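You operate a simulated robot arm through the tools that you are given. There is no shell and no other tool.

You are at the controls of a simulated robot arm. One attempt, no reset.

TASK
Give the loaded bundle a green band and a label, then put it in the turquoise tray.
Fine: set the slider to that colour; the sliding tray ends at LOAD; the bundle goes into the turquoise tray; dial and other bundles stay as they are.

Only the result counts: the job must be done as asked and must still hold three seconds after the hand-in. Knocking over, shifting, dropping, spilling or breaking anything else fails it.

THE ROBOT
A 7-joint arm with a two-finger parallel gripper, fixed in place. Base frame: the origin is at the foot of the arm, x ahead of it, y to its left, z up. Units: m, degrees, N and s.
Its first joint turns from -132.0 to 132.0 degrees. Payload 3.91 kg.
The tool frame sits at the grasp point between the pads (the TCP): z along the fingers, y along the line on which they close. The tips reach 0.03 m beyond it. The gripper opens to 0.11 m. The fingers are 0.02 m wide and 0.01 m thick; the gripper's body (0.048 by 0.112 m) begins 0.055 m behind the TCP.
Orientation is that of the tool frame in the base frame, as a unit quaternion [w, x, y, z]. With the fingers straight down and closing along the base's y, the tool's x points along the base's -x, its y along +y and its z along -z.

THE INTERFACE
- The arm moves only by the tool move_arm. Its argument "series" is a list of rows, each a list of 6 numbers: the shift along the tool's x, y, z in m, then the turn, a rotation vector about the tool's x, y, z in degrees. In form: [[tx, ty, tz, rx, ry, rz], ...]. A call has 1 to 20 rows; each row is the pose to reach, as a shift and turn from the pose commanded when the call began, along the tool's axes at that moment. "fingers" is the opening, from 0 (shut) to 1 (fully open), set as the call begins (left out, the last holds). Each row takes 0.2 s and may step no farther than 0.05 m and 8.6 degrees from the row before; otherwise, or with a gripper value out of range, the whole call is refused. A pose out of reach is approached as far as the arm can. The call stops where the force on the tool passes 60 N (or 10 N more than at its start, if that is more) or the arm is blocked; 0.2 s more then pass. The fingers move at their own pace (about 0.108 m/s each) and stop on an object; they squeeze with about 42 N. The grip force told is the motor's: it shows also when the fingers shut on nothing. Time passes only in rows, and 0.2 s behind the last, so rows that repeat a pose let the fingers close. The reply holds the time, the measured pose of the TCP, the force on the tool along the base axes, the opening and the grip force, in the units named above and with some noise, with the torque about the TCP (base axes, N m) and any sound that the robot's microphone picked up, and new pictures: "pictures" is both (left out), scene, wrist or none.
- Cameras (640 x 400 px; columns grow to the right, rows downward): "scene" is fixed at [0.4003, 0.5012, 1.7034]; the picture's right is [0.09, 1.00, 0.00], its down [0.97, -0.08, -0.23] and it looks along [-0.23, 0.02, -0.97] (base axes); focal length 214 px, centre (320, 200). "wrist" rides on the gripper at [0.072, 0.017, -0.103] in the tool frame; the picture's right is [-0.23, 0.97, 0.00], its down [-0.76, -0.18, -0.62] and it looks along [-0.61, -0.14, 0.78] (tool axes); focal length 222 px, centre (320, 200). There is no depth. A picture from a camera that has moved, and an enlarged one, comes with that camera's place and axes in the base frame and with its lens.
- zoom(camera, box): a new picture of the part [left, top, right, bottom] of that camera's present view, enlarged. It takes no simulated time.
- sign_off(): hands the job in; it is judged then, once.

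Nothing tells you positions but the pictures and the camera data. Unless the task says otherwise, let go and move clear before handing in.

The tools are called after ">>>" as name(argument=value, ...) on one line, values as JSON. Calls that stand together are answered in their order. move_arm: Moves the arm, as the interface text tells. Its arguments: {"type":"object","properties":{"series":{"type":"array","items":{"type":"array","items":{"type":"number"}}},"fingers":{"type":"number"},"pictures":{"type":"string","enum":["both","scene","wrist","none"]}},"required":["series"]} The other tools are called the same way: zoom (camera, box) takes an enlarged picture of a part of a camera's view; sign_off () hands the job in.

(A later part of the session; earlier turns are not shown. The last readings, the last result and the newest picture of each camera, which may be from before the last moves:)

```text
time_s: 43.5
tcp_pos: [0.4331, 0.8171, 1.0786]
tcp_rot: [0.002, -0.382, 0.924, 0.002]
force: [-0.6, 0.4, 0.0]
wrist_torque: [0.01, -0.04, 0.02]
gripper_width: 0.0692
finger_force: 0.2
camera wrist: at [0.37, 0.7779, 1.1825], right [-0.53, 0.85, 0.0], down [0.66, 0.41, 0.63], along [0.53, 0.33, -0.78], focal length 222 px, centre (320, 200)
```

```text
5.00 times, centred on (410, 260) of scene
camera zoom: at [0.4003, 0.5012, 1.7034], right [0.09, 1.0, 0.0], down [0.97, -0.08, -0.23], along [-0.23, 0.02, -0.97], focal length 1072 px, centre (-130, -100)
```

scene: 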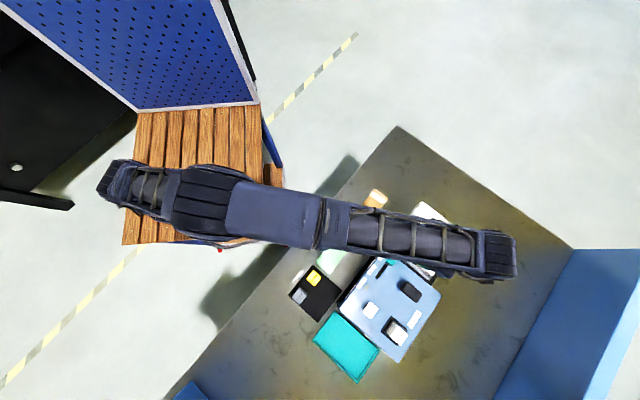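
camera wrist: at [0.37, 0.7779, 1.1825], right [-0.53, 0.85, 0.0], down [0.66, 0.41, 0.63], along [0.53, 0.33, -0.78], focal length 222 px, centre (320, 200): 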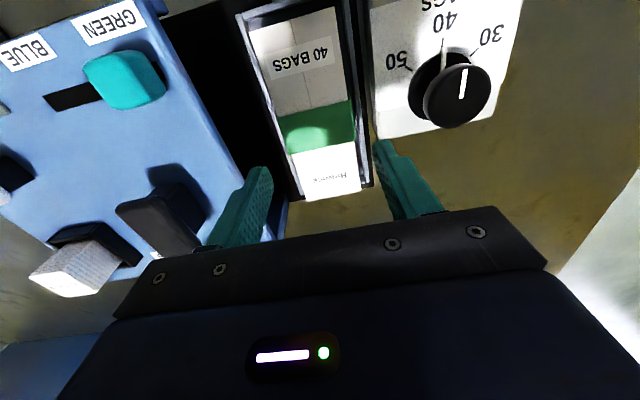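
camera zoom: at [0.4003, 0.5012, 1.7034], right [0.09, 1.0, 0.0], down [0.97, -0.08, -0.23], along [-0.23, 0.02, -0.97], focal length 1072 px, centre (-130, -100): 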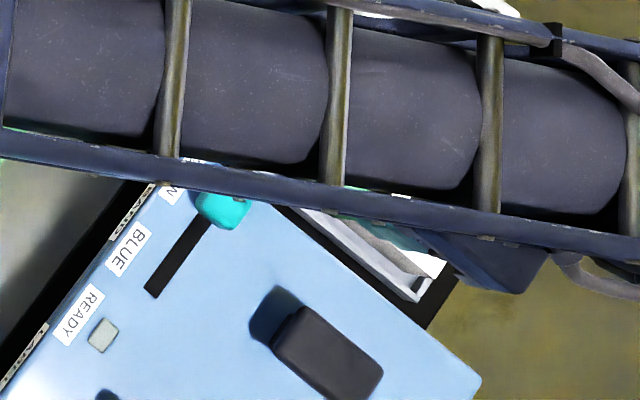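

The bundle is centred between the fingers with clearance to housing and dial. I'll descend until the tips are just above the tray walls.

>>> move_arm(series=[[0, 0, 0.03, 0, 0, 0], [0, 0, 0.055, 0, 0, 0], [0, 0, 0.075, 0, 0, 0], [0, 0, 0.083, 0, 0, 0], [0, 0, 0.087, 0, 0, 0]], pictures="wrist")

>>> zoom(camera="wrist", box=[200, 80, 440, 240])

```text
time_s: 44.9
tcp_pos: [0.4328, 0.818, 0.9984]
tcp_rot: [0.003, -0.381, 0.924, 0.004]
force: [-5.6, -10.1, 15.2]
wrist_torque: [-0.82, -0.11, -0.48]
gripper_width: 0.0707
finger_force: 1.6
stopped in row 5: the force on the tool passed its limit at 63 N (the readings are from after the stop); the commanded pose is now the measured one
camera wrist: at [0.3697, 0.7793, 1.1021], right [-0.53, 0.85, 0.01], down [0.66, 0.41, 0.63], along [0.53, 0.34, -0.78], focal length 222 px, centre (320, 200)
```

wrist: 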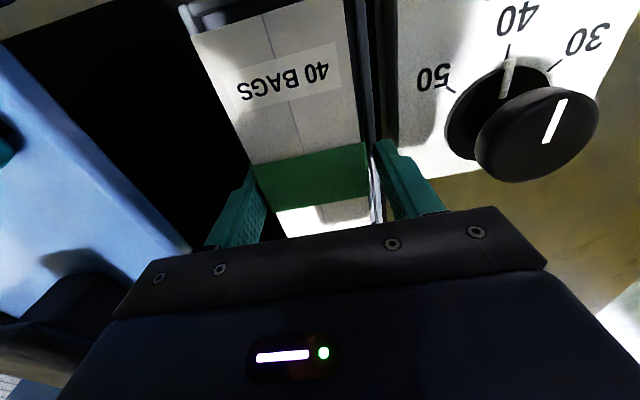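

```text
2.50 times, centred on (320, 160) of wrist
camera zoom: at [0.3697, 0.7793, 1.1021], right [-0.53, 0.85, 0.01], down [0.66, 0.41, 0.63], along [0.53, 0.34, -0.78], focal length 555 px, centre (320, 300)
```

zoom: 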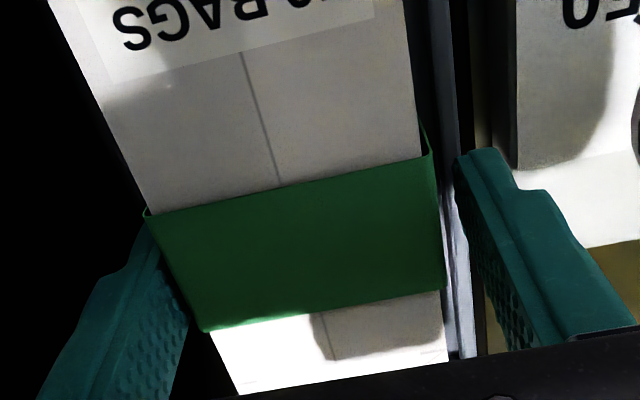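

The tips touched the tray wall rim at about z 0.966. I'll raise 3 mm to be just clear, then close on the bundle.

>>> move_arm(series=[[0, 0, -0.003, 0, 0, 0], [0, 0, -0.003, 0, 0, 0]], pictures="none")

>>> move_arm(series=[[0, 0, 0, 0, 0, 0], [0, 0, 0, 0, 0, 0], [0, 0, 0, 0, 0, 0]], fingers=0, pictures="wrist")

>>> zoom(camera="wrist", box=[200, 80, 440, 240])

```text
time_s: 45.5
tcp_pos: [0.4346, 0.821, 1.0001]
tcp_rot: [0.004, -0.381, 0.924, 0.003]
force: [0.8, -0.2, -0.5]
wrist_torque: [-0.04, 0.02, 0.01]
gripper_width: 0.0693
finger_force: 0.1
```

```text
time_s: 46.3
tcp_pos: [0.4349, 0.8189, 1.0]
tcp_rot: [0.003, -0.382, 0.924, 0.004]
force: [-0.3, -0.1, -0.1]
wrist_torque: [0.02, -0.03, -0.03]
gripper_width: 0.0595
finger_force: 42.1
camera wrist: at [0.3708, 0.7799, 1.103], right [-0.53, 0.85, 0.01], down [0.66, 0.41, 0.63], along [0.53, 0.34, -0.78], focal length 222 px, centre (320, 200)
```

wrist: 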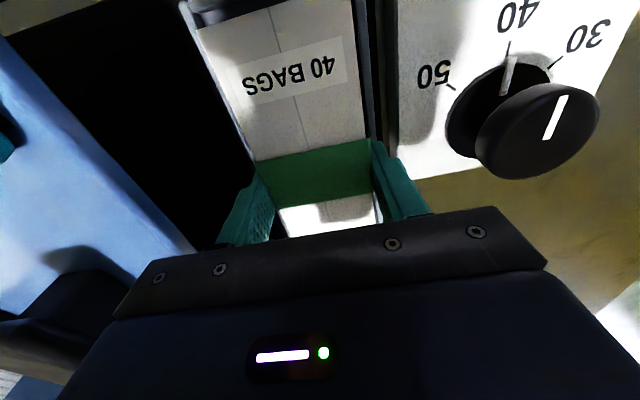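

```text
2.50 times, centred on (320, 160) of wrist
camera zoom: at [0.3708, 0.7799, 1.103], right [-0.53, 0.85, 0.01], down [0.66, 0.41, 0.63], along [0.53, 0.34, -0.78], focal length 555 px, centre (320, 300)
```

zoom: 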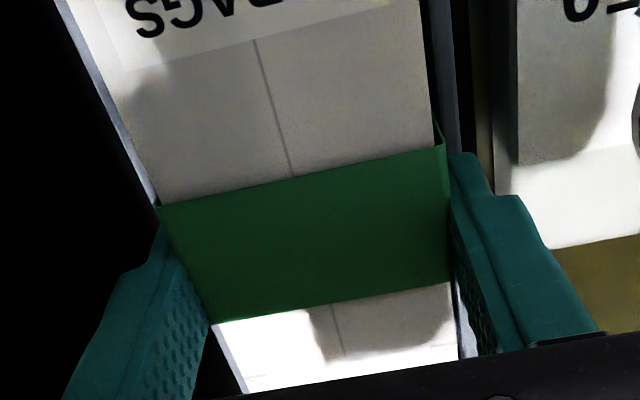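

The bundle is held (59.5 mm). I'll lift a little and check the weight and hold.

>>> move_arm(series=[[0, 0, -0.004, 0, 0, 0], [0, 0, -0.012, 0, 0, 0], [0, 0, -0.022, 0, 0, 0], [0, 0, -0.034, 0, 0, 0]], pictures="wrist")

>>> zoom(camera="wrist", box=[200, 80, 440, 240])

```text
time_s: 47.3
tcp_pos: [0.4333, 0.8191, 1.0341]
tcp_rot: [0.003, -0.382, 0.924, 0.004]
force: [0.2, 0.2, -2.0]
wrist_torque: [0.03, -0.03, 0.02]
gripper_width: 0.0594
finger_force: 42.1
camera wrist: at [0.3703, 0.7794, 1.1368], right [-0.53, 0.85, 0.01], down [0.66, 0.41, 0.63], along [0.53, 0.33, -0.78], focal length 222 px, centre (320, 200)
```

wrist: 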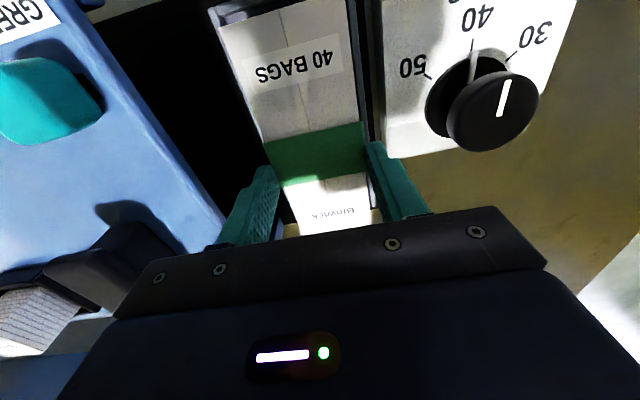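

```text
2.50 times, centred on (320, 160) of wrist
camera zoom: at [0.3703, 0.7794, 1.1368], right [-0.53, 0.85, 0.01], down [0.66, 0.41, 0.63], along [0.53, 0.33, -0.78], focal length 555 px, centre (320, 300)
```

zoom: 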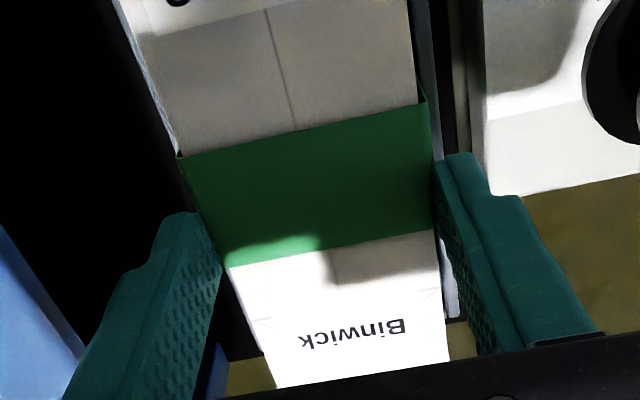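

The bundle looks farther from the gripper than before, so it may have slipped. I'll look closely before moving on.

>>> zoom(camera="wrist", box=[200, 0, 400, 130])

>>> zoom(camera="scene", box=[370, 220, 470, 290])

>>> zoom(camera="wrist", box=[220, 130, 420, 240])

```text
3.08 times, centred on (300, 65) of wrist
camera zoom: at [0.3703, 0.7794, 1.1368], right [-0.53, 0.85, 0.01], down [0.66, 0.41, 0.63], along [0.53, 0.33, -0.78], focal length 684 px, centre (382, 615)
```

zoom: 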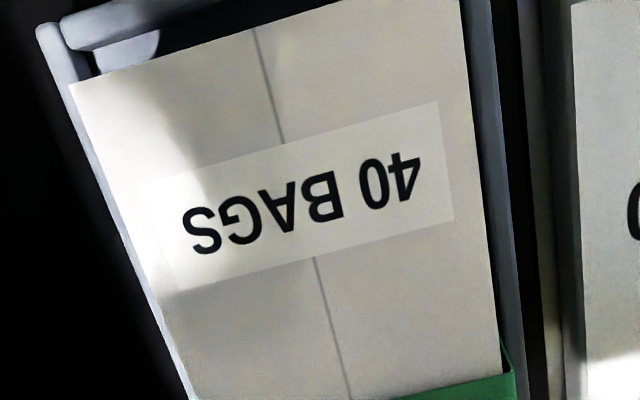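

```text
5.71 times, centred on (420, 255) of scene
camera zoom: at [0.4003, 0.5012, 1.7034], right [0.09, 1.0, 0.0], down [0.97, -0.08, -0.23], along [-0.23, 0.02, -0.97], focal length 1226 px, centre (-251, -114)
```

zoom: 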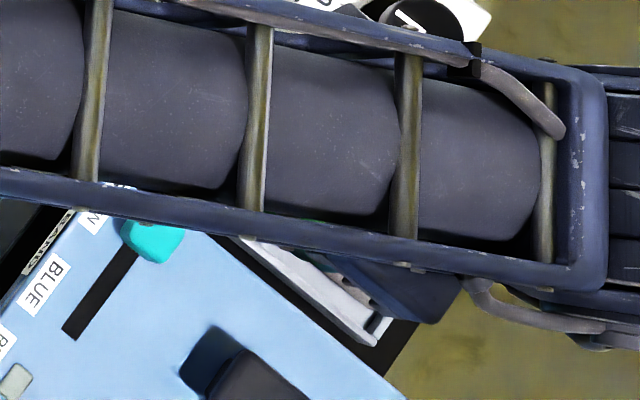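

```text
3.20 times, centred on (320, 185) of wrist
camera zoom: at [0.3703, 0.7794, 1.1368], right [-0.53, 0.85, 0.01], down [0.66, 0.41, 0.63], along [0.53, 0.33, -0.78], focal length 711 px, centre (320, 248)
```

zoom: 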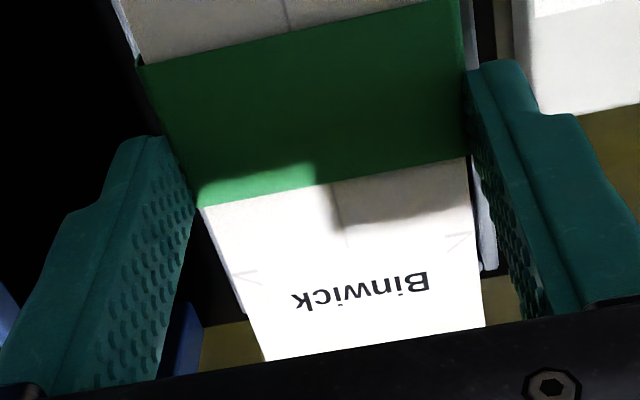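

The bundle rose only about 12 mm while the fingers rose 34 mm, so it's held just by the tips. I'll lower it gently back into the tray and regrip.

>>> move_arm(series=[[0, 0, 0.006, 0, 0, 0], [0, 0, 0.012, 0, 0, 0], [0, 0, 0.018, 0, 0, 0]], pictures="wrist")

>>> zoom(camera="wrist", box=[200, 80, 440, 240])

```text
time_s: 48.1
tcp_pos: [0.4345, 0.8194, 1.0237]
tcp_rot: [0.006, -0.382, 0.924, 0.007]
force: [-0.3, -4.1, 44.9]
wrist_torque: [-0.13, -0.04, -0.07]
gripper_width: 0.0597
finger_force: 42.7
camera wrist: at [0.3699, 0.7788, 1.1254], right [-0.53, 0.85, 0.01], down [0.66, 0.4, 0.63], along [0.53, 0.34, -0.77], focal length 222 px, centre (320, 200)
```

wrist: 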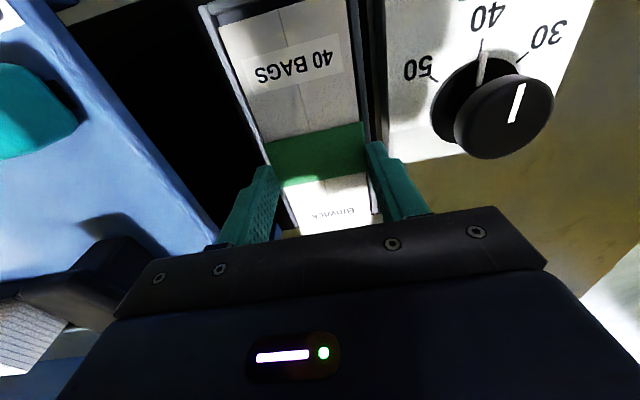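

```text
2.50 times, centred on (320, 160) of wrist
camera zoom: at [0.3699, 0.7788, 1.1254], right [-0.53, 0.85, 0.01], down [0.66, 0.4, 0.63], along [0.53, 0.34, -0.77], focal length 555 px, centre (320, 300)
```

zoom: 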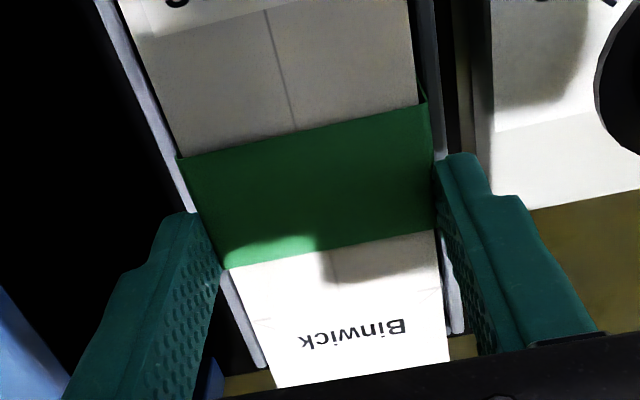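

The fingers hold the bundle firmly enough to push 45 N down on the tray floor, so friction is good. I'll relieve that force, open, and regrip deeper.

>>> move_arm(series=[[0, 0, -0.004, 0, 0, 0], [0, 0, -0.008, 0, 0, 0]], pictures="none")

```text
time_s: 48.7
tcp_pos: [0.4327, 0.8189, 1.0215]
tcp_rot: [0.003, -0.381, 0.925, 0.003]
force: [4.1, 3.1, 8.2]
wrist_torque: [0.82, -0.55, -0.12]
gripper_width: 0.0592
finger_force: 42.4
```

>>> move_arm(series=[[0, 0, 0, 0, 0, 0], [0, 0, 0, 0, 0, 0], [0, 0, 0.01, -0.2, -0.4, 0], [0, 0, 0.02, -0.3, -0.6, 0], [0, 0, 0.025, -0.3, -0.6, 0]], fingers=0.62, pictures="wrist")

>>> zoom(camera="wrist", box=[200, 80, 440, 240])

```text
time_s: 49.9
tcp_pos: [0.4333, 0.8202, 0.9994]
tcp_rot: [0.009, -0.381, 0.924, 0.009]
force: [0.1, -0.6, 1.9]
wrist_torque: [-0.07, -0.07, 0.0]
gripper_width: 0.0683
finger_force: 0.1
camera wrist: at [0.37, 0.779, 1.1019], right [-0.53, 0.85, 0.01], down [0.66, 0.4, 0.64], along [0.54, 0.34, -0.77], focal length 222 px, centre (320, 200)
```

wrist: 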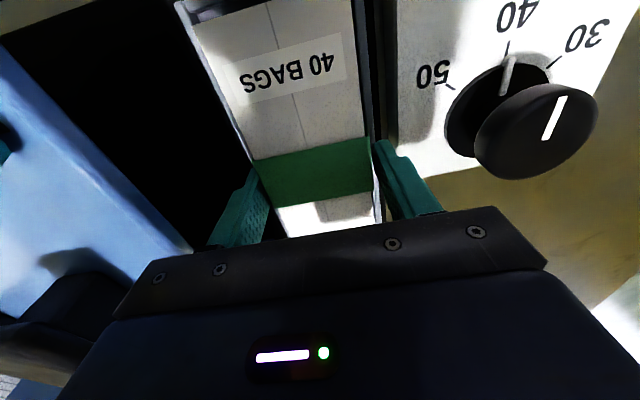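

```text
2.50 times, centred on (320, 160) of wrist
camera zoom: at [0.37, 0.779, 1.1019], right [-0.53, 0.85, 0.01], down [0.66, 0.4, 0.64], along [0.54, 0.34, -0.77], focal length 555 px, centre (320, 300)
```

zoom: 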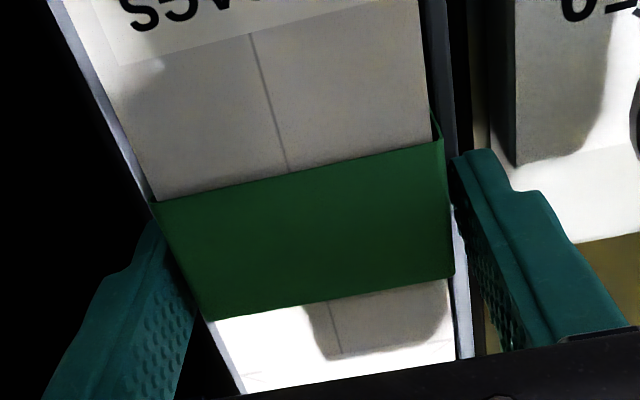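

I'll straighten the ~1.4° wrist tilt, settle at z ≈ 0.998, and close.

>>> move_arm(series=[[0, 0, -0.002, 0.3, 0.7, 0], [0, 0, -0.001, 0.56, 1.34, 0], [0, 0, 0.001, 0.56, 1.34, 0]], pictures="none")

>>> move_arm(series=[[0, 0, 0, 0, 0, 0], [0, 0, 0, 0, 0, 0], [0, 0, 0, 0, 0, 0], [0, 0, 0, 0, 0, 0]], fingers=0, pictures="wrist")

>>> zoom(camera="wrist", box=[200, 80, 440, 240])

```text
time_s: 50.7
tcp_pos: [0.433, 0.8214, 0.9995]
tcp_rot: [-0.002, -0.382, 0.924, 0.0]
force: [-0.6, -1.1, 3.8]
wrist_torque: [0.04, 0.01, -0.05]
gripper_width: 0.0683
finger_force: 0.1
```

```text
time_s: 51.7
tcp_pos: [0.4336, 0.8196, 0.9991]
tcp_rot: [-0.001, -0.382, 0.924, -0.001]
force: [2.0, 1.3, 9.1]
wrist_torque: [-0.01, 0.0, -0.04]
gripper_width: 0.0594
finger_force: 42.0
camera wrist: at [0.371, 0.7809, 1.1031], right [-0.53, 0.85, 0.0], down [0.67, 0.41, 0.62], along [0.53, 0.33, -0.78], focal length 222 px, centre (320, 200)
```

wrist: 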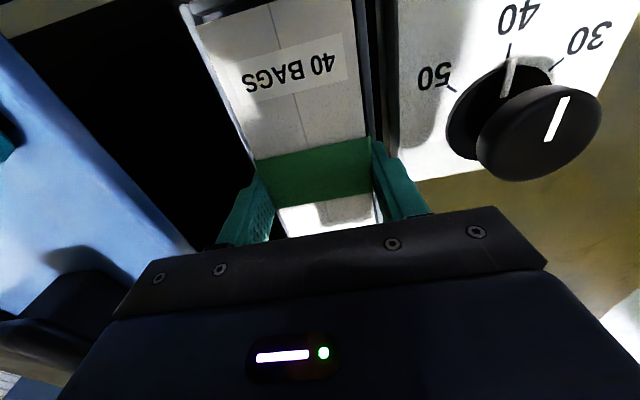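

```text
2.50 times, centred on (320, 160) of wrist
camera zoom: at [0.371, 0.7809, 1.1031], right [-0.53, 0.85, 0.0], down [0.67, 0.41, 0.62], along [0.53, 0.33, -0.78], focal length 555 px, centre (320, 300)
```

zoom: 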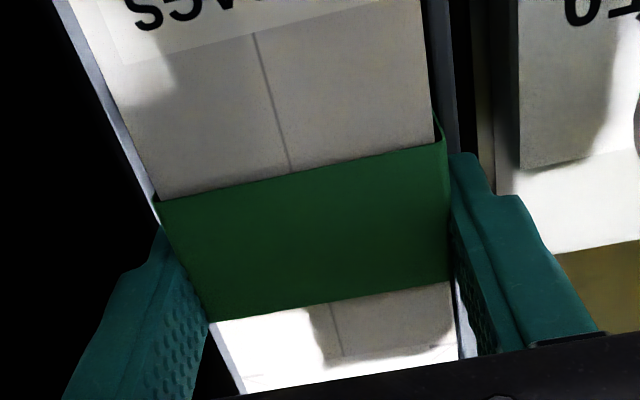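

Now a slow test lift of 8 mm, checking force.

>>> move_arm(series=[[0, 0, -0.002, 0, 0, 0], [0, 0, -0.004, 0, 0, 0], [0, 0, -0.006, 0, 0, 0], [0, 0, -0.008, 0, 0, 0]], pictures="none")

>>> zoom(camera="wrist", box=[200, 80, 440, 240])

```text
time_s: 52.7
tcp_pos: [0.4345, 0.8191, 1.0067]
tcp_rot: [-0.002, -0.382, 0.924, -0.001]
force: [-0.3, -0.5, -2.3]
wrist_torque: [-0.01, -0.02, 0.02]
gripper_width: 0.0597
finger_force: 41.8
```

```text
2.50 times, centred on (320, 160) of wrist
camera zoom: at [0.3715, 0.7811, 1.11], right [-0.53, 0.85, 0.0], down [0.67, 0.41, 0.62], along [0.53, 0.33, -0.78], focal length 555 px, centre (320, 300)
```

zoom: 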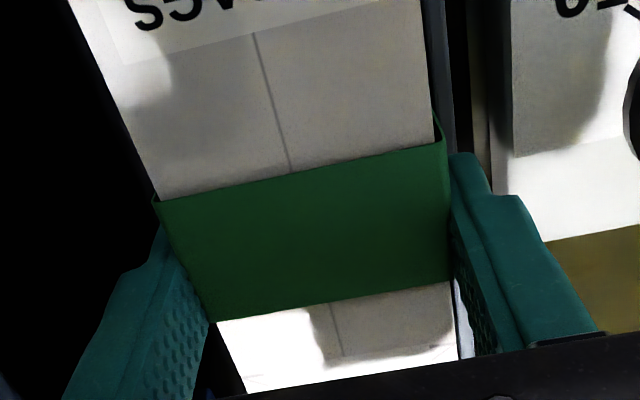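

This time the bundle rises with the fingers. I'll continue lifting slowly and keep checking.

>>> move_arm(series=[[0, 0, -0.003, 0, 0, 0], [0, 0, -0.006, 0, 0, 0], [0, 0, -0.009, 0, 0, 0], [0, 0, -0.012, 0, 0, 0], [0, 0, -0.015, 0, 0, 0], [0, 0, -0.018, 0, 0, 0], [0, 0, -0.021, 0, 0, 0], [0, 0, -0.024, 0, 0, 0]], pictures="none")

>>> zoom(camera="wrist", box=[200, 80, 440, 240])

```text
time_s: 54.5
tcp_pos: [0.4347, 0.8204, 1.031]
tcp_rot: [-0.001, -0.382, 0.924, -0.001]
force: [-0.1, 0.6, -1.5]
wrist_torque: [0.0, 0.01, -0.01]
gripper_width: 0.0597
finger_force: 42.2
```

```text
2.50 times, centred on (320, 160) of wrist
camera zoom: at [0.3714, 0.7813, 1.1348], right [-0.53, 0.85, 0.0], down [0.67, 0.41, 0.62], along [0.53, 0.33, -0.78], focal length 555 px, centre (320, 300)
```

zoom: 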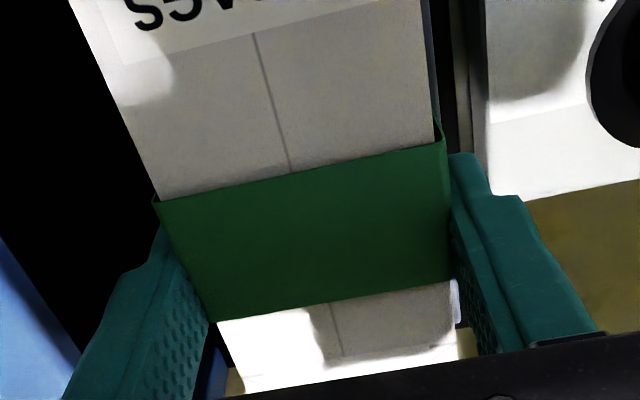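

The bundle is firmly held and tracking the gripper. Lifting it well clear of the housing.

>>> move_arm(series=[[0, 0, -0.004, 0, 0, 0], [0, 0, -0.01, 0, 0, 0], [0, 0, -0.018, 0, 0, 0], [0, 0, -0.027, 0, 0, 0], [0, 0, -0.037, 0, 0, 0], [0, 0, -0.047, 0, 0, 0], [0, 0, -0.057, 0, 0, 0], [0, 0, -0.067, 0, 0, 0], [0, 0, -0.077, 0, 0, 0], [0, 0, -0.087, 0, 0, 0], [0, 0, -0.097, 0, 0, 0], [0, 0, -0.107, 0, 0, 0], [0, 0, -0.117, 0, 0, 0], [0, 0, -0.127, 0, 0, 0], [0, 0, -0.137, 0, 0, 0], [0, 0, -0.146, 0, 0, 0], [0, 0, -0.153, 0, 0, 0], [0, 0, -0.157, 0, 0, 0]], pictures="both")

>>> zoom(camera="scene", box=[300, 220, 460, 390])

```text
time_s: 58.3
tcp_pos: [0.4337, 0.8209, 1.1898]
tcp_rot: [-0.002, -0.382, 0.924, -0.001]
force: [0.4, 0.4, -1.4]
wrist_torque: [0.02, -0.03, 0.01]
gripper_width: 0.0594
finger_force: 42.6
camera wrist: at [0.3714, 0.7816, 1.2916], right [-0.53, 0.85, 0.0], down [0.67, 0.41, 0.62], along [0.53, 0.33, -0.78], focal length 222 px, centre (320, 200)
```

scene: 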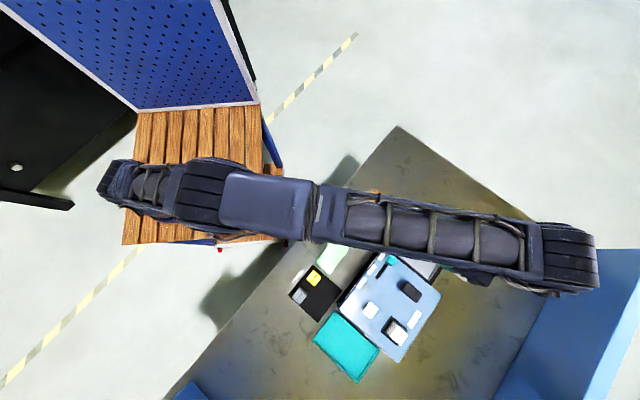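
wrist: 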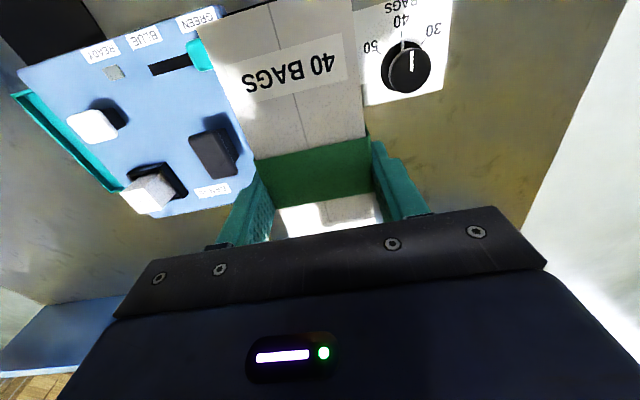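

```text
2.35 times, centred on (380, 305) of scene
camera zoom: at [0.4003, 0.5012, 1.7034], right [0.09, 1.0, 0.0], down [0.97, -0.08, -0.23], along [-0.23, 0.02, -0.97], focal length 505 px, centre (179, -47)
```

zoom: 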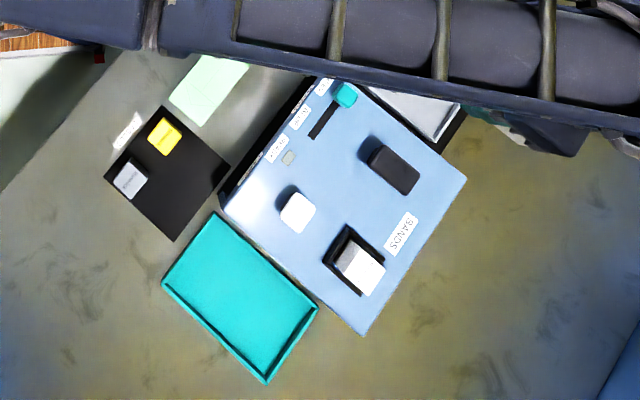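

The bundle is held level and clear. The turquoise tray is centred around t ≈ 0.096, r ≈ 0.88 in the same orientation, so I'll carry it straight along the track direction.

>>> move_arm(series=[[0, -0.006, 0, 0, 0, 0], [0, -0.016, 0, 0, 0, 0], [0, -0.03, 0, 0, 0, 0], [0, -0.046, 0, 0, 0, 0], [0, -0.062, 0, 0, 0, 0], [0, -0.078, 0, 0, 0, 0], [0.001, -0.094, 0, 0, 0, 0], [0.002, -0.11, 0, 0, 0, 0], [0.003, -0.126, 0, 0, 0, 0], [0.004, -0.142, 0, 0, 0, 0], [0.005, -0.158, 0, 0, 0, 0], [0.005, -0.174, 0, 0, 0, 0], [0.005, -0.19, 0, 0, 0, 0], [0.005, -0.206, 0, 0, 0, 0], [0.005, -0.222, 0, 0, 0, 0], [0.005, -0.238, 0, 0, 0, 0], [0.005, -0.252, 0, 0, 0, 0], [0.005, -0.262, 0, 0, 0, 0], [0.005, -0.268, 0, 0, 0, 0]], pictures="both")

```text
time_s: 62.3
tcp_pos: [0.6193, 0.6261, 1.1876]
tcp_rot: [-0.002, -0.382, 0.924, -0.001]
force: [-1.0, 0.5, -1.5]
wrist_torque: [0.0, -0.03, -0.05]
gripper_width: 0.0595
finger_force: 42.2
camera wrist: at [0.5566, 0.5882, 1.2915], right [-0.53, 0.85, 0.0], down [0.67, 0.41, 0.62], along [0.53, 0.33, -0.78], focal length 222 px, centre (320, 200)
```

scene: 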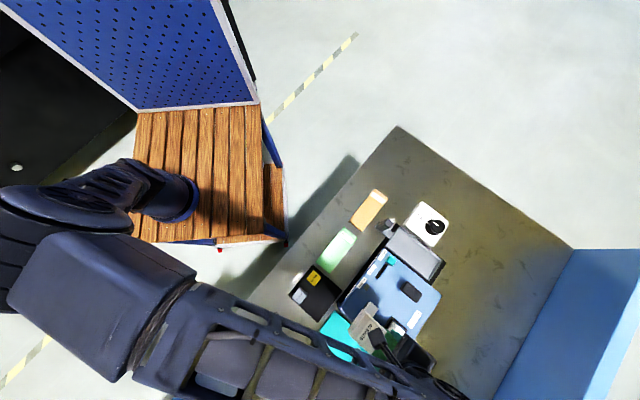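
wrist: 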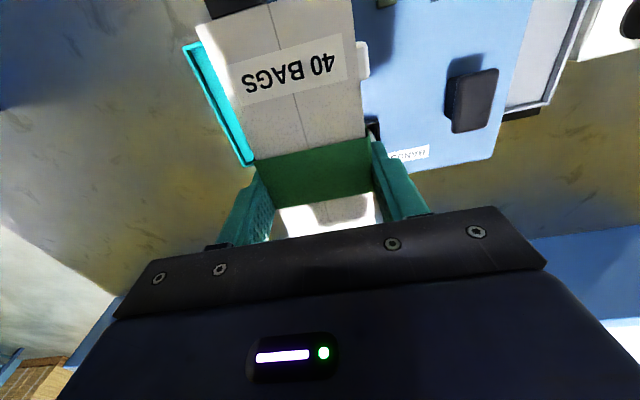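

I'm partway over. I'll zoom to pin down the turquoise tray's edges before continuing.

>>> zoom(camera="wrist", box=[160, 20, 280, 190])

>>> zoom(camera="scene", box=[300, 290, 440, 390])

```text
2.35 times, centred on (220, 105) of wrist
camera zoom: at [0.5566, 0.5882, 1.2915], right [-0.53, 0.85, 0.0], down [0.67, 0.41, 0.62], along [0.53, 0.33, -0.78], focal length 523 px, centre (555, 424)
```

zoom: 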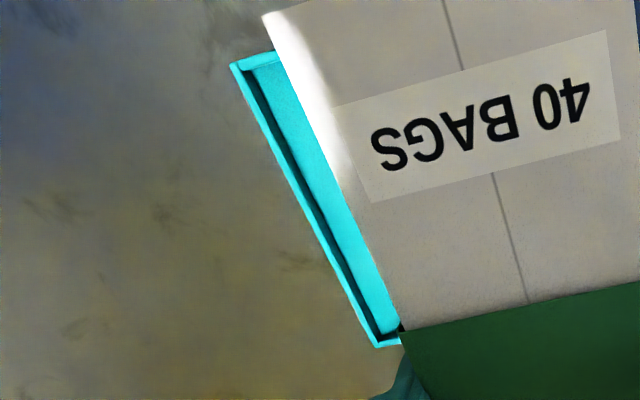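

```text
4.00 times, centred on (370, 340) of scene
camera zoom: at [0.4003, 0.5012, 1.7034], right [0.09, 1.0, 0.0], down [0.97, -0.08, -0.23], along [-0.23, 0.02, -0.97], focal length 858 px, centre (120, -360)
```

zoom: 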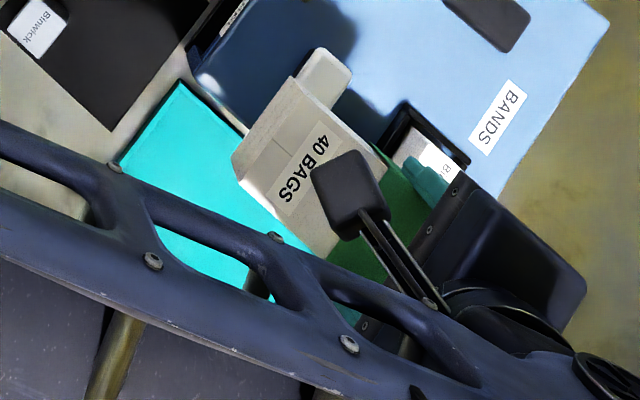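

The tray's outer edge sits at t ≈ 0.1535 and its centre at about t = 0.100, r = 0.882. I'll move over that and start lowering.

>>> move_arm(series=[[0, -0.006, 0, 0, 0, 0], [-0.001, -0.016, 0, 0, 0, 0], [-0.002, -0.03, 0, 0, 0, 0], [-0.003, -0.045, 0, 0, 0, 0], [-0.004, -0.06, 0, 0, 0, 0], [-0.004, -0.075, 0, 0, 0, 0], [-0.004, -0.088, 0, 0, 0, 0], [-0.004, -0.098, 0, 0, 0, 0], [-0.004, -0.1035, 0, 0, 0, 0], [-0.004, -0.1035, 0.005, 0, 0, 0], [-0.004, -0.1035, 0.015, 0, 0, 0], [-0.004, -0.1035, 0.027, 0, 0, 0], [-0.004, -0.1035, 0.039, 0, 0, 0], [-0.004, -0.1035, 0.051, 0, 0, 0], [-0.004, -0.1035, 0.063, 0, 0, 0], [-0.004, -0.1035, 0.073, 0, 0, 0], [-0.004, -0.1035, 0.081, 0, 0, 0], [-0.004, -0.1035, 0.085, 0, 0, 0]], pictures="both")

>>> zoom(camera="wrist", box=[160, 0, 480, 200])

>>> zoom(camera="scene", box=[300, 290, 440, 390])

```text
time_s: 66.1
tcp_pos: [0.6952, 0.5571, 1.1021]
tcp_rot: [-0.002, -0.383, 0.924, 0.0]
force: [0.8, 0.3, -1.7]
wrist_torque: [0.01, -0.02, 0.01]
gripper_width: 0.0596
finger_force: 41.7
camera wrist: at [0.6328, 0.5174, 1.2064], right [-0.53, 0.85, 0.0], down [0.67, 0.41, 0.62], along [0.53, 0.33, -0.78], focal length 222 px, centre (320, 200)
```

scene: 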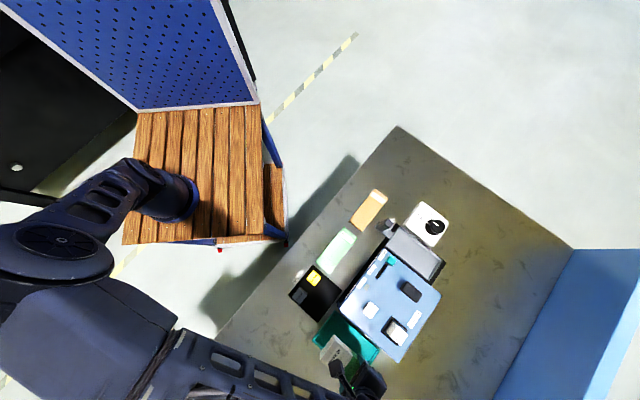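
wrist: 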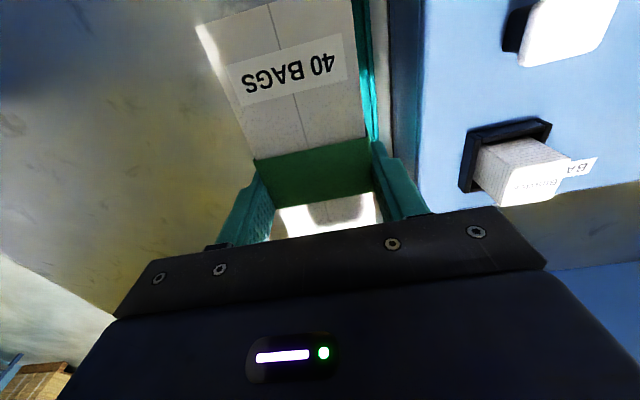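

```text
2.00 times, centred on (320, 100) of wrist
camera zoom: at [0.6328, 0.5174, 1.2064], right [-0.53, 0.85, 0.0], down [0.67, 0.41, 0.62], along [0.53, 0.33, -0.78], focal length 444 px, centre (320, 400)
```

zoom: 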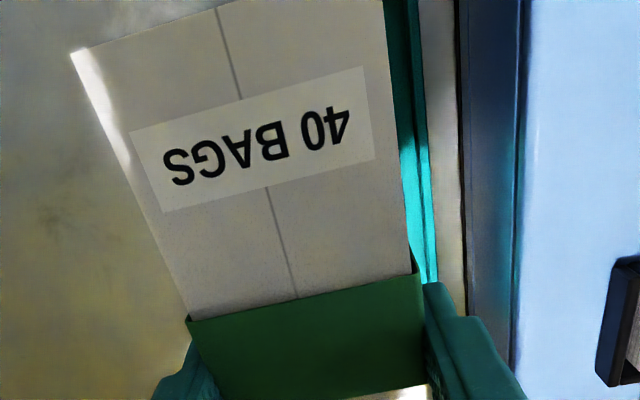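

```text
4.00 times, centred on (370, 340) of scene
camera zoom: at [0.4003, 0.5012, 1.7034], right [0.09, 1.0, 0.0], down [0.97, -0.08, -0.23], along [-0.23, 0.02, -0.97], focal length 858 px, centre (120, -360)
```

zoom: 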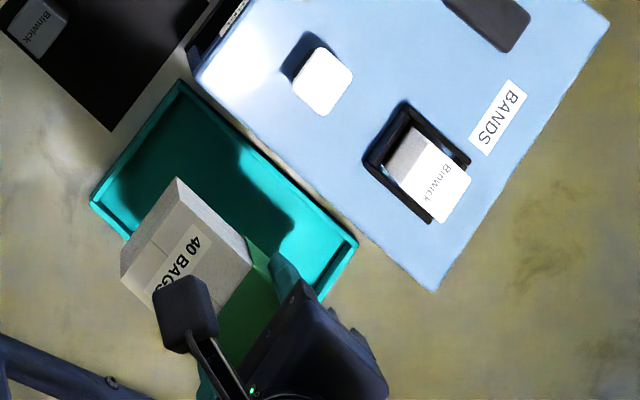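

The lateral margins look good (about 2 cm each side), and I'll shift 3 mm toward the base to centre lengthwise. Then I'll lower further and check before contact.

>>> move_arm(series=[[0.002, 0, 0.006, 0, 0, 0], [0.003, 0, 0.016, 0, 0, 0], [0.003, 0, 0.028, 0, 0, 0], [0.003, 0, 0.04, 0, 0, 0], [0.003, 0, 0.052, 0, 0, 0], [0.003, 0, 0.062, 0, 0, 0], [0.003, 0, 0.07, 0, 0, 0], [0.003, 0, 0.074, 0, 0, 0]], pictures="both")

>>> zoom(camera="wrist", box=[160, 0, 480, 200])

>>> zoom(camera="scene", box=[300, 290, 440, 390])

```text
time_s: 67.9
tcp_pos: [0.6933, 0.5547, 1.0271]
tcp_rot: [-0.002, -0.382, 0.924, -0.001]
force: [-0.4, 0.1, -1.8]
wrist_torque: [0.0, -0.02, 0.02]
gripper_width: 0.0596
finger_force: 42.0
camera wrist: at [0.6303, 0.5157, 1.1317], right [-0.53, 0.85, 0.0], down [0.67, 0.41, 0.62], along [0.53, 0.33, -0.78], focal length 222 px, centre (320, 200)
```

scene: 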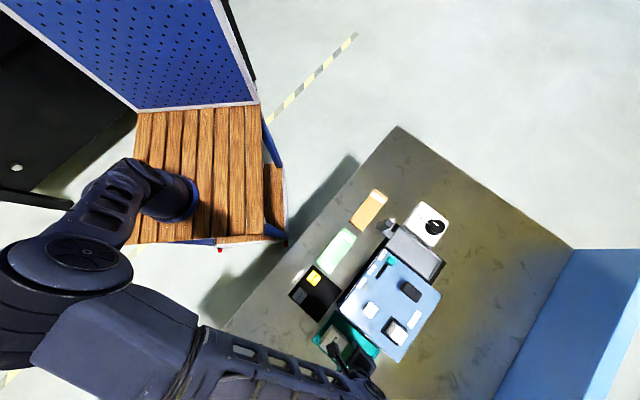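
wrist: 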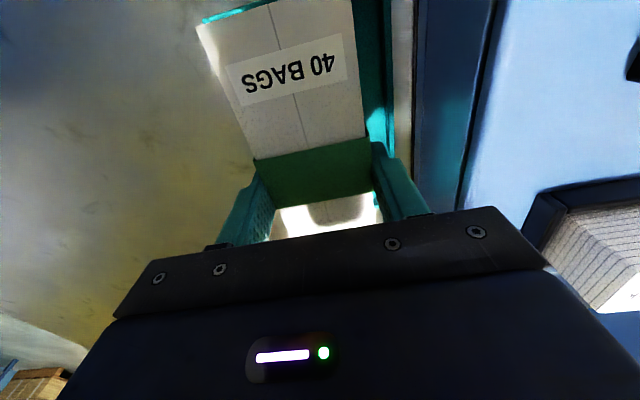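

```text
2.00 times, centred on (320, 100) of wrist
camera zoom: at [0.6303, 0.5157, 1.1317], right [-0.53, 0.85, 0.0], down [0.67, 0.41, 0.62], along [0.53, 0.33, -0.78], focal length 444 px, centre (320, 400)
```

zoom: 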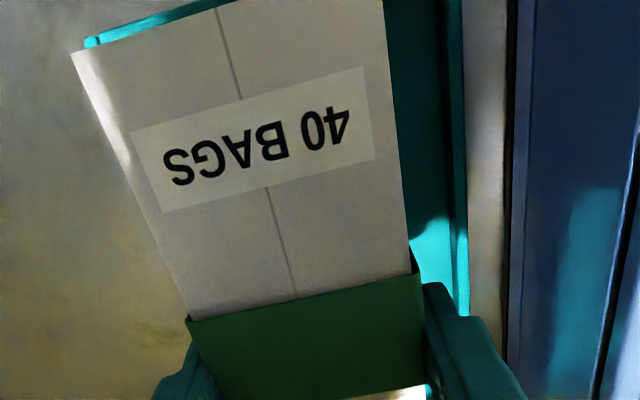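

```text
4.00 times, centred on (370, 340) of scene
camera zoom: at [0.4003, 0.5012, 1.7034], right [0.09, 1.0, 0.0], down [0.97, -0.08, -0.23], along [-0.23, 0.02, -0.97], focal length 858 px, centre (120, -360)
```

zoom: 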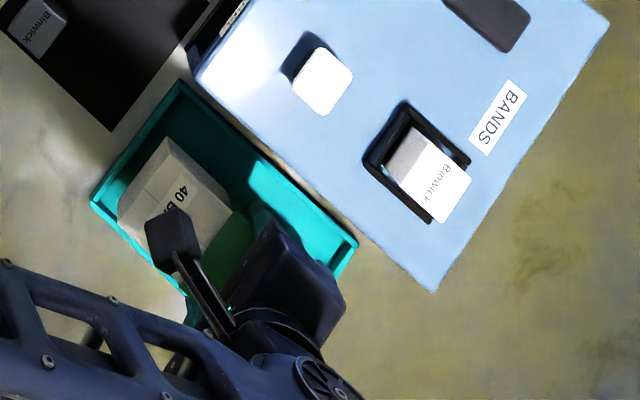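

The tray edges measured from here confirm the bundle fits with margin on all sides. Lowering in small increments toward the tray floor.

>>> move_arm(series=[[0, 0.002, 0.005, 0, 0, 0], [0, 0.003, 0.01, 0, 0, 0], [0, 0.003, 0.015, 0, 0, 0], [0, 0.003, 0.02, 0, 0, 0]], pictures="none")

>>> move_arm(series=[[0, 0, 0.002, 0, 0, 0], [0, 0, 0.004, 0, 0, 0]], pictures="none")

>>> move_arm(series=[[0, 0, 0.002, 0, 0, 0], [0, 0, 0.004, 0, 0, 0]], pictures="wrist")

```text
time_s: 68.9
tcp_pos: [0.6895, 0.5545, 1.0084]
tcp_rot: [-0.002, -0.382, 0.924, -0.002]
force: [0.1, -0.8, -0.9]
wrist_torque: [0.01, -0.02, -0.02]
gripper_width: 0.0596
finger_force: 42.2
```

```text
time_s: 69.5
tcp_pos: [0.6913, 0.5559, 1.0054]
tcp_rot: [-0.002, -0.382, 0.924, 0.0]
force: [-0.4, -0.5, -1.5]
wrist_torque: [0.0, 0.0, 0.0]
gripper_width: 0.06
finger_force: 42.7
```

```text
time_s: 70.1
tcp_pos: [0.6909, 0.5555, 1.0013]
tcp_rot: [-0.001, -0.382, 0.924, -0.001]
force: [-0.1, 0.7, -2.0]
wrist_torque: [0.01, -0.02, 0.01]
gripper_width: 0.0598
finger_force: 42.0
camera wrist: at [0.6284, 0.517, 1.1043], right [-0.53, 0.85, 0.0], down [0.67, 0.41, 0.62], along [0.53, 0.33, -0.78], focal length 222 px, centre (320, 200)
```

wrist: 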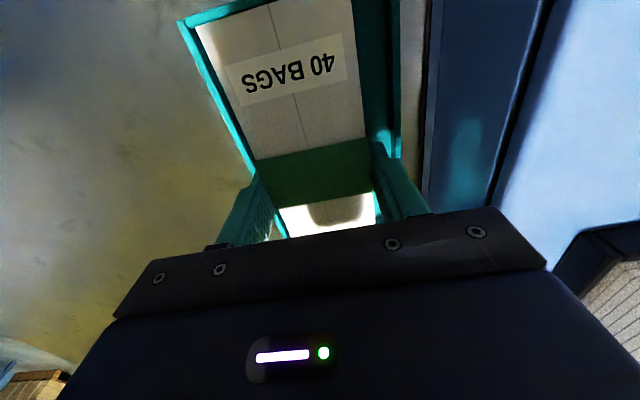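

The bundle is within the tray walls on the visible sides and not yet touching. Continuing down in 2 mm steps.

>>> move_arm(series=[[0, 0, 0.002, 0, 0, 0], [0, 0, 0.004, 0, 0, 0]], pictures="none")

>>> move_arm(series=[[0, 0, 0.002, 0, 0, 0], [0, 0, 0.004, 0, 0, 0]], pictures="none")

>>> move_arm(series=[[0, 0, 0.002, 0, 0, 0], [0, 0, 0.003, 0, 0, 0]], pictures="wrist")

```text
time_s: 70.7
tcp_pos: [0.6913, 0.5552, 0.9963]
tcp_rot: [-0.002, -0.382, 0.924, 0.0]
force: [0.6, 0.5, -1.7]
wrist_torque: [0.0, -0.01, -0.01]
gripper_width: 0.0596
finger_force: 42.2
```

```text
time_s: 71.3
tcp_pos: [0.6908, 0.5553, 0.992]
tcp_rot: [-0.001, -0.381, 0.924, -0.001]
force: [0.6, -1.0, -1.6]
wrist_torque: [-0.01, 0.0, -0.01]
gripper_width: 0.0598
finger_force: 41.7
```

```text
time_s: 71.9
tcp_pos: [0.6914, 0.5564, 0.9895]
tcp_rot: [-0.002, -0.382, 0.924, 0.0]
force: [-0.9, 0.0, -1.4]
wrist_torque: [0.02, 0.02, -0.02]
gripper_width: 0.0597
finger_force: 41.6
camera wrist: at [0.6283, 0.5172, 1.0932], right [-0.53, 0.85, 0.0], down [0.67, 0.41, 0.62], along [0.53, 0.33, -0.78], focal length 222 px, centre (320, 200)
```

wrist: 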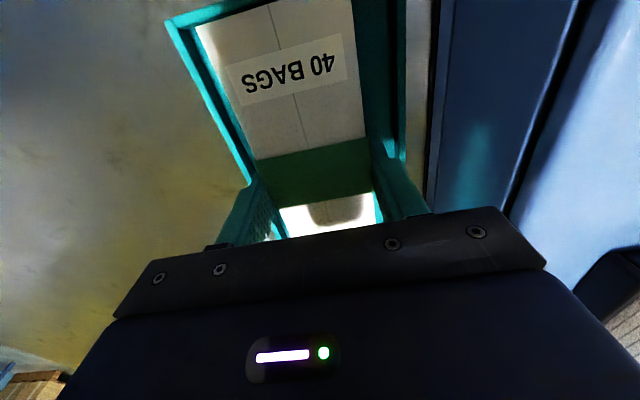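

Still free; continuing.

>>> move_arm(series=[[0, 0, 0.002, 0, 0, 0], [0, 0, 0.003, 0, 0, 0]], pictures="none")

>>> move_arm(series=[[0, 0, 0.002, 0, 0, 0], [0, 0, 0.003, 0, 0, 0]], pictures="none")

>>> move_arm(series=[[0, 0, 0.002, 0, 0, 0], [0, 0, 0.003, 0, 0, 0]], pictures="wrist")

```text
time_s: 72.5
tcp_pos: [0.6924, 0.5552, 0.9872]
tcp_rot: [-0.002, -0.381, 0.924, 0.0]
force: [-0.7, 0.2, -0.5]
wrist_torque: [0.13, -0.06, 0.07]
gripper_width: 0.0596
finger_force: 41.7
```

```text
time_s: 73.1
tcp_pos: [0.6915, 0.5559, 0.9866]
tcp_rot: [0.0, -0.381, 0.925, 0.0]
force: [0.2, -1.2, 32.1]
wrist_torque: [-0.75, 0.66, -0.03]
gripper_width: 0.0596
finger_force: 41.6
```

```text
time_s: 73.7
tcp_pos: [0.6905, 0.5559, 0.9829]
tcp_rot: [0.0, -0.382, 0.924, 0.0]
force: [5.1, 1.2, 44.2]
wrist_torque: [0.03, -0.16, -0.01]
gripper_width: 0.06
finger_force: 41.8
camera wrist: at [0.6282, 0.5169, 1.0861], right [-0.53, 0.85, 0.0], down [0.67, 0.41, 0.62], along [0.53, 0.33, -0.78], focal length 222 px, centre (320, 200)
```

wrist: 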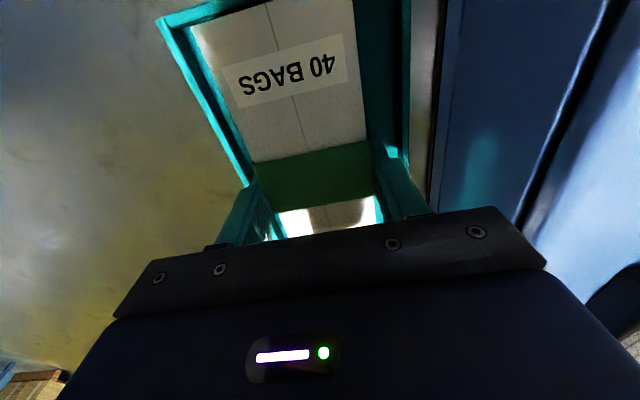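

The bundle is resting on the tray floor. I'll relieve the downward push, then open the fingers modestly.

>>> move_arm(series=[[0, 0, -0.002, 0, 0, 0], [0, 0, -0.004, 0, 0, 0]], pictures="none")

>>> move_arm(series=[[0, 0, 0, 0, 0, 0], [0, 0, 0, 0, 0, 0], [0, 0, 0, 0, 0, 0]], fingers=0.63, pictures="wrist")

>>> zoom(camera="wrist", box=[160, 0, 480, 240])

```text
time_s: 74.3
tcp_pos: [0.6909, 0.5544, 0.9813]
tcp_rot: [-0.003, -0.382, 0.924, -0.001]
force: [2.7, 1.7, 10.4]
wrist_torque: [0.66, -0.71, -0.04]
gripper_width: 0.0595
finger_force: 41.7
```

```text
time_s: 75.1
tcp_pos: [0.6899, 0.5555, 0.985]
tcp_rot: [-0.001, -0.382, 0.924, 0.0]
force: [-0.2, -0.5, -0.4]
wrist_torque: [0.03, 0.0, 0.0]
gripper_width: 0.0696
finger_force: 0.1
camera wrist: at [0.6282, 0.517, 1.0881], right [-0.53, 0.85, 0.0], down [0.67, 0.41, 0.62], along [0.53, 0.33, -0.78], focal length 222 px, centre (320, 200)
```

wrist: 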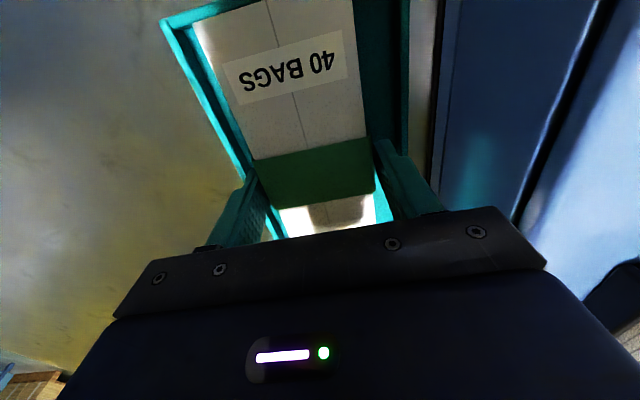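

```text
1.67 times, centred on (320, 120) of wrist
camera zoom: at [0.6282, 0.517, 1.0881], right [-0.53, 0.85, 0.0], down [0.67, 0.41, 0.62], along [0.53, 0.33, -0.78], focal length 370 px, centre (320, 333)
```

zoom: 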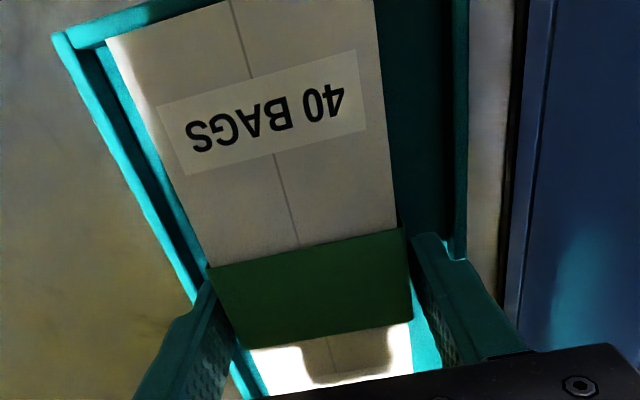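

The bundle sits in the tray and the fingers are free of it. I'll rise straight up and clear.

>>> move_arm(series=[[0, 0, -0.005, 0, 0, 0], [0, 0, -0.015, 0, 0, 0], [0, 0, -0.03, 0, 0, 0], [0, 0, -0.06, 0, 0, 0], [0, 0, -0.1, 0, 0, 0], [0, 0, -0.14, 0, 0, 0], [0, 0, -0.18, 0, 0, 0], [0, 0, -0.22, 0, 0, 0]], pictures="wrist")

>>> zoom(camera="wrist", box=[160, 0, 480, 240])

```text
time_s: 76.9
tcp_pos: [0.6908, 0.5556, 1.2047]
tcp_rot: [-0.002, -0.382, 0.924, -0.001]
force: [-0.4, 0.3, -0.6]
wrist_torque: [-0.05, 0.02, 0.04]
gripper_width: 0.0692
finger_force: 0.1
camera wrist: at [0.6284, 0.5173, 1.3081], right [-0.53, 0.85, 0.0], down [0.67, 0.41, 0.62], along [0.53, 0.33, -0.78], focal length 222 px, centre (320, 200)
```

wrist: 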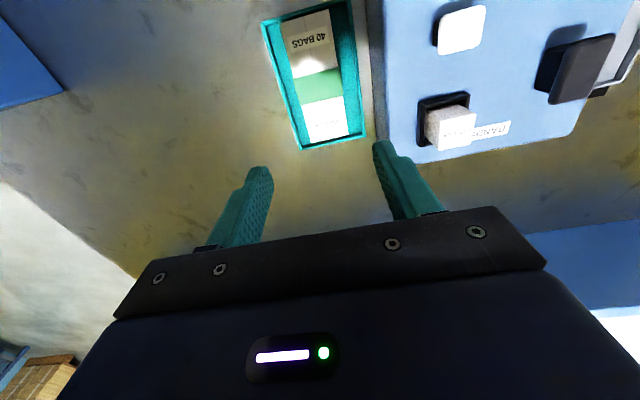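

```text
1.67 times, centred on (320, 120) of wrist
camera zoom: at [0.6284, 0.5173, 1.3081], right [-0.53, 0.85, 0.0], down [0.67, 0.41, 0.62], along [0.53, 0.33, -0.78], focal length 370 px, centre (320, 333)
```

zoom: 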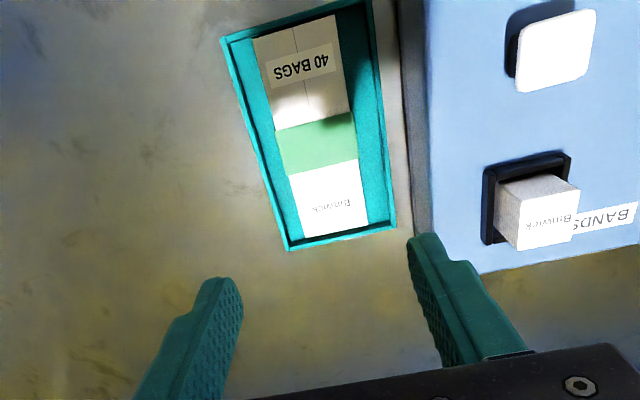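

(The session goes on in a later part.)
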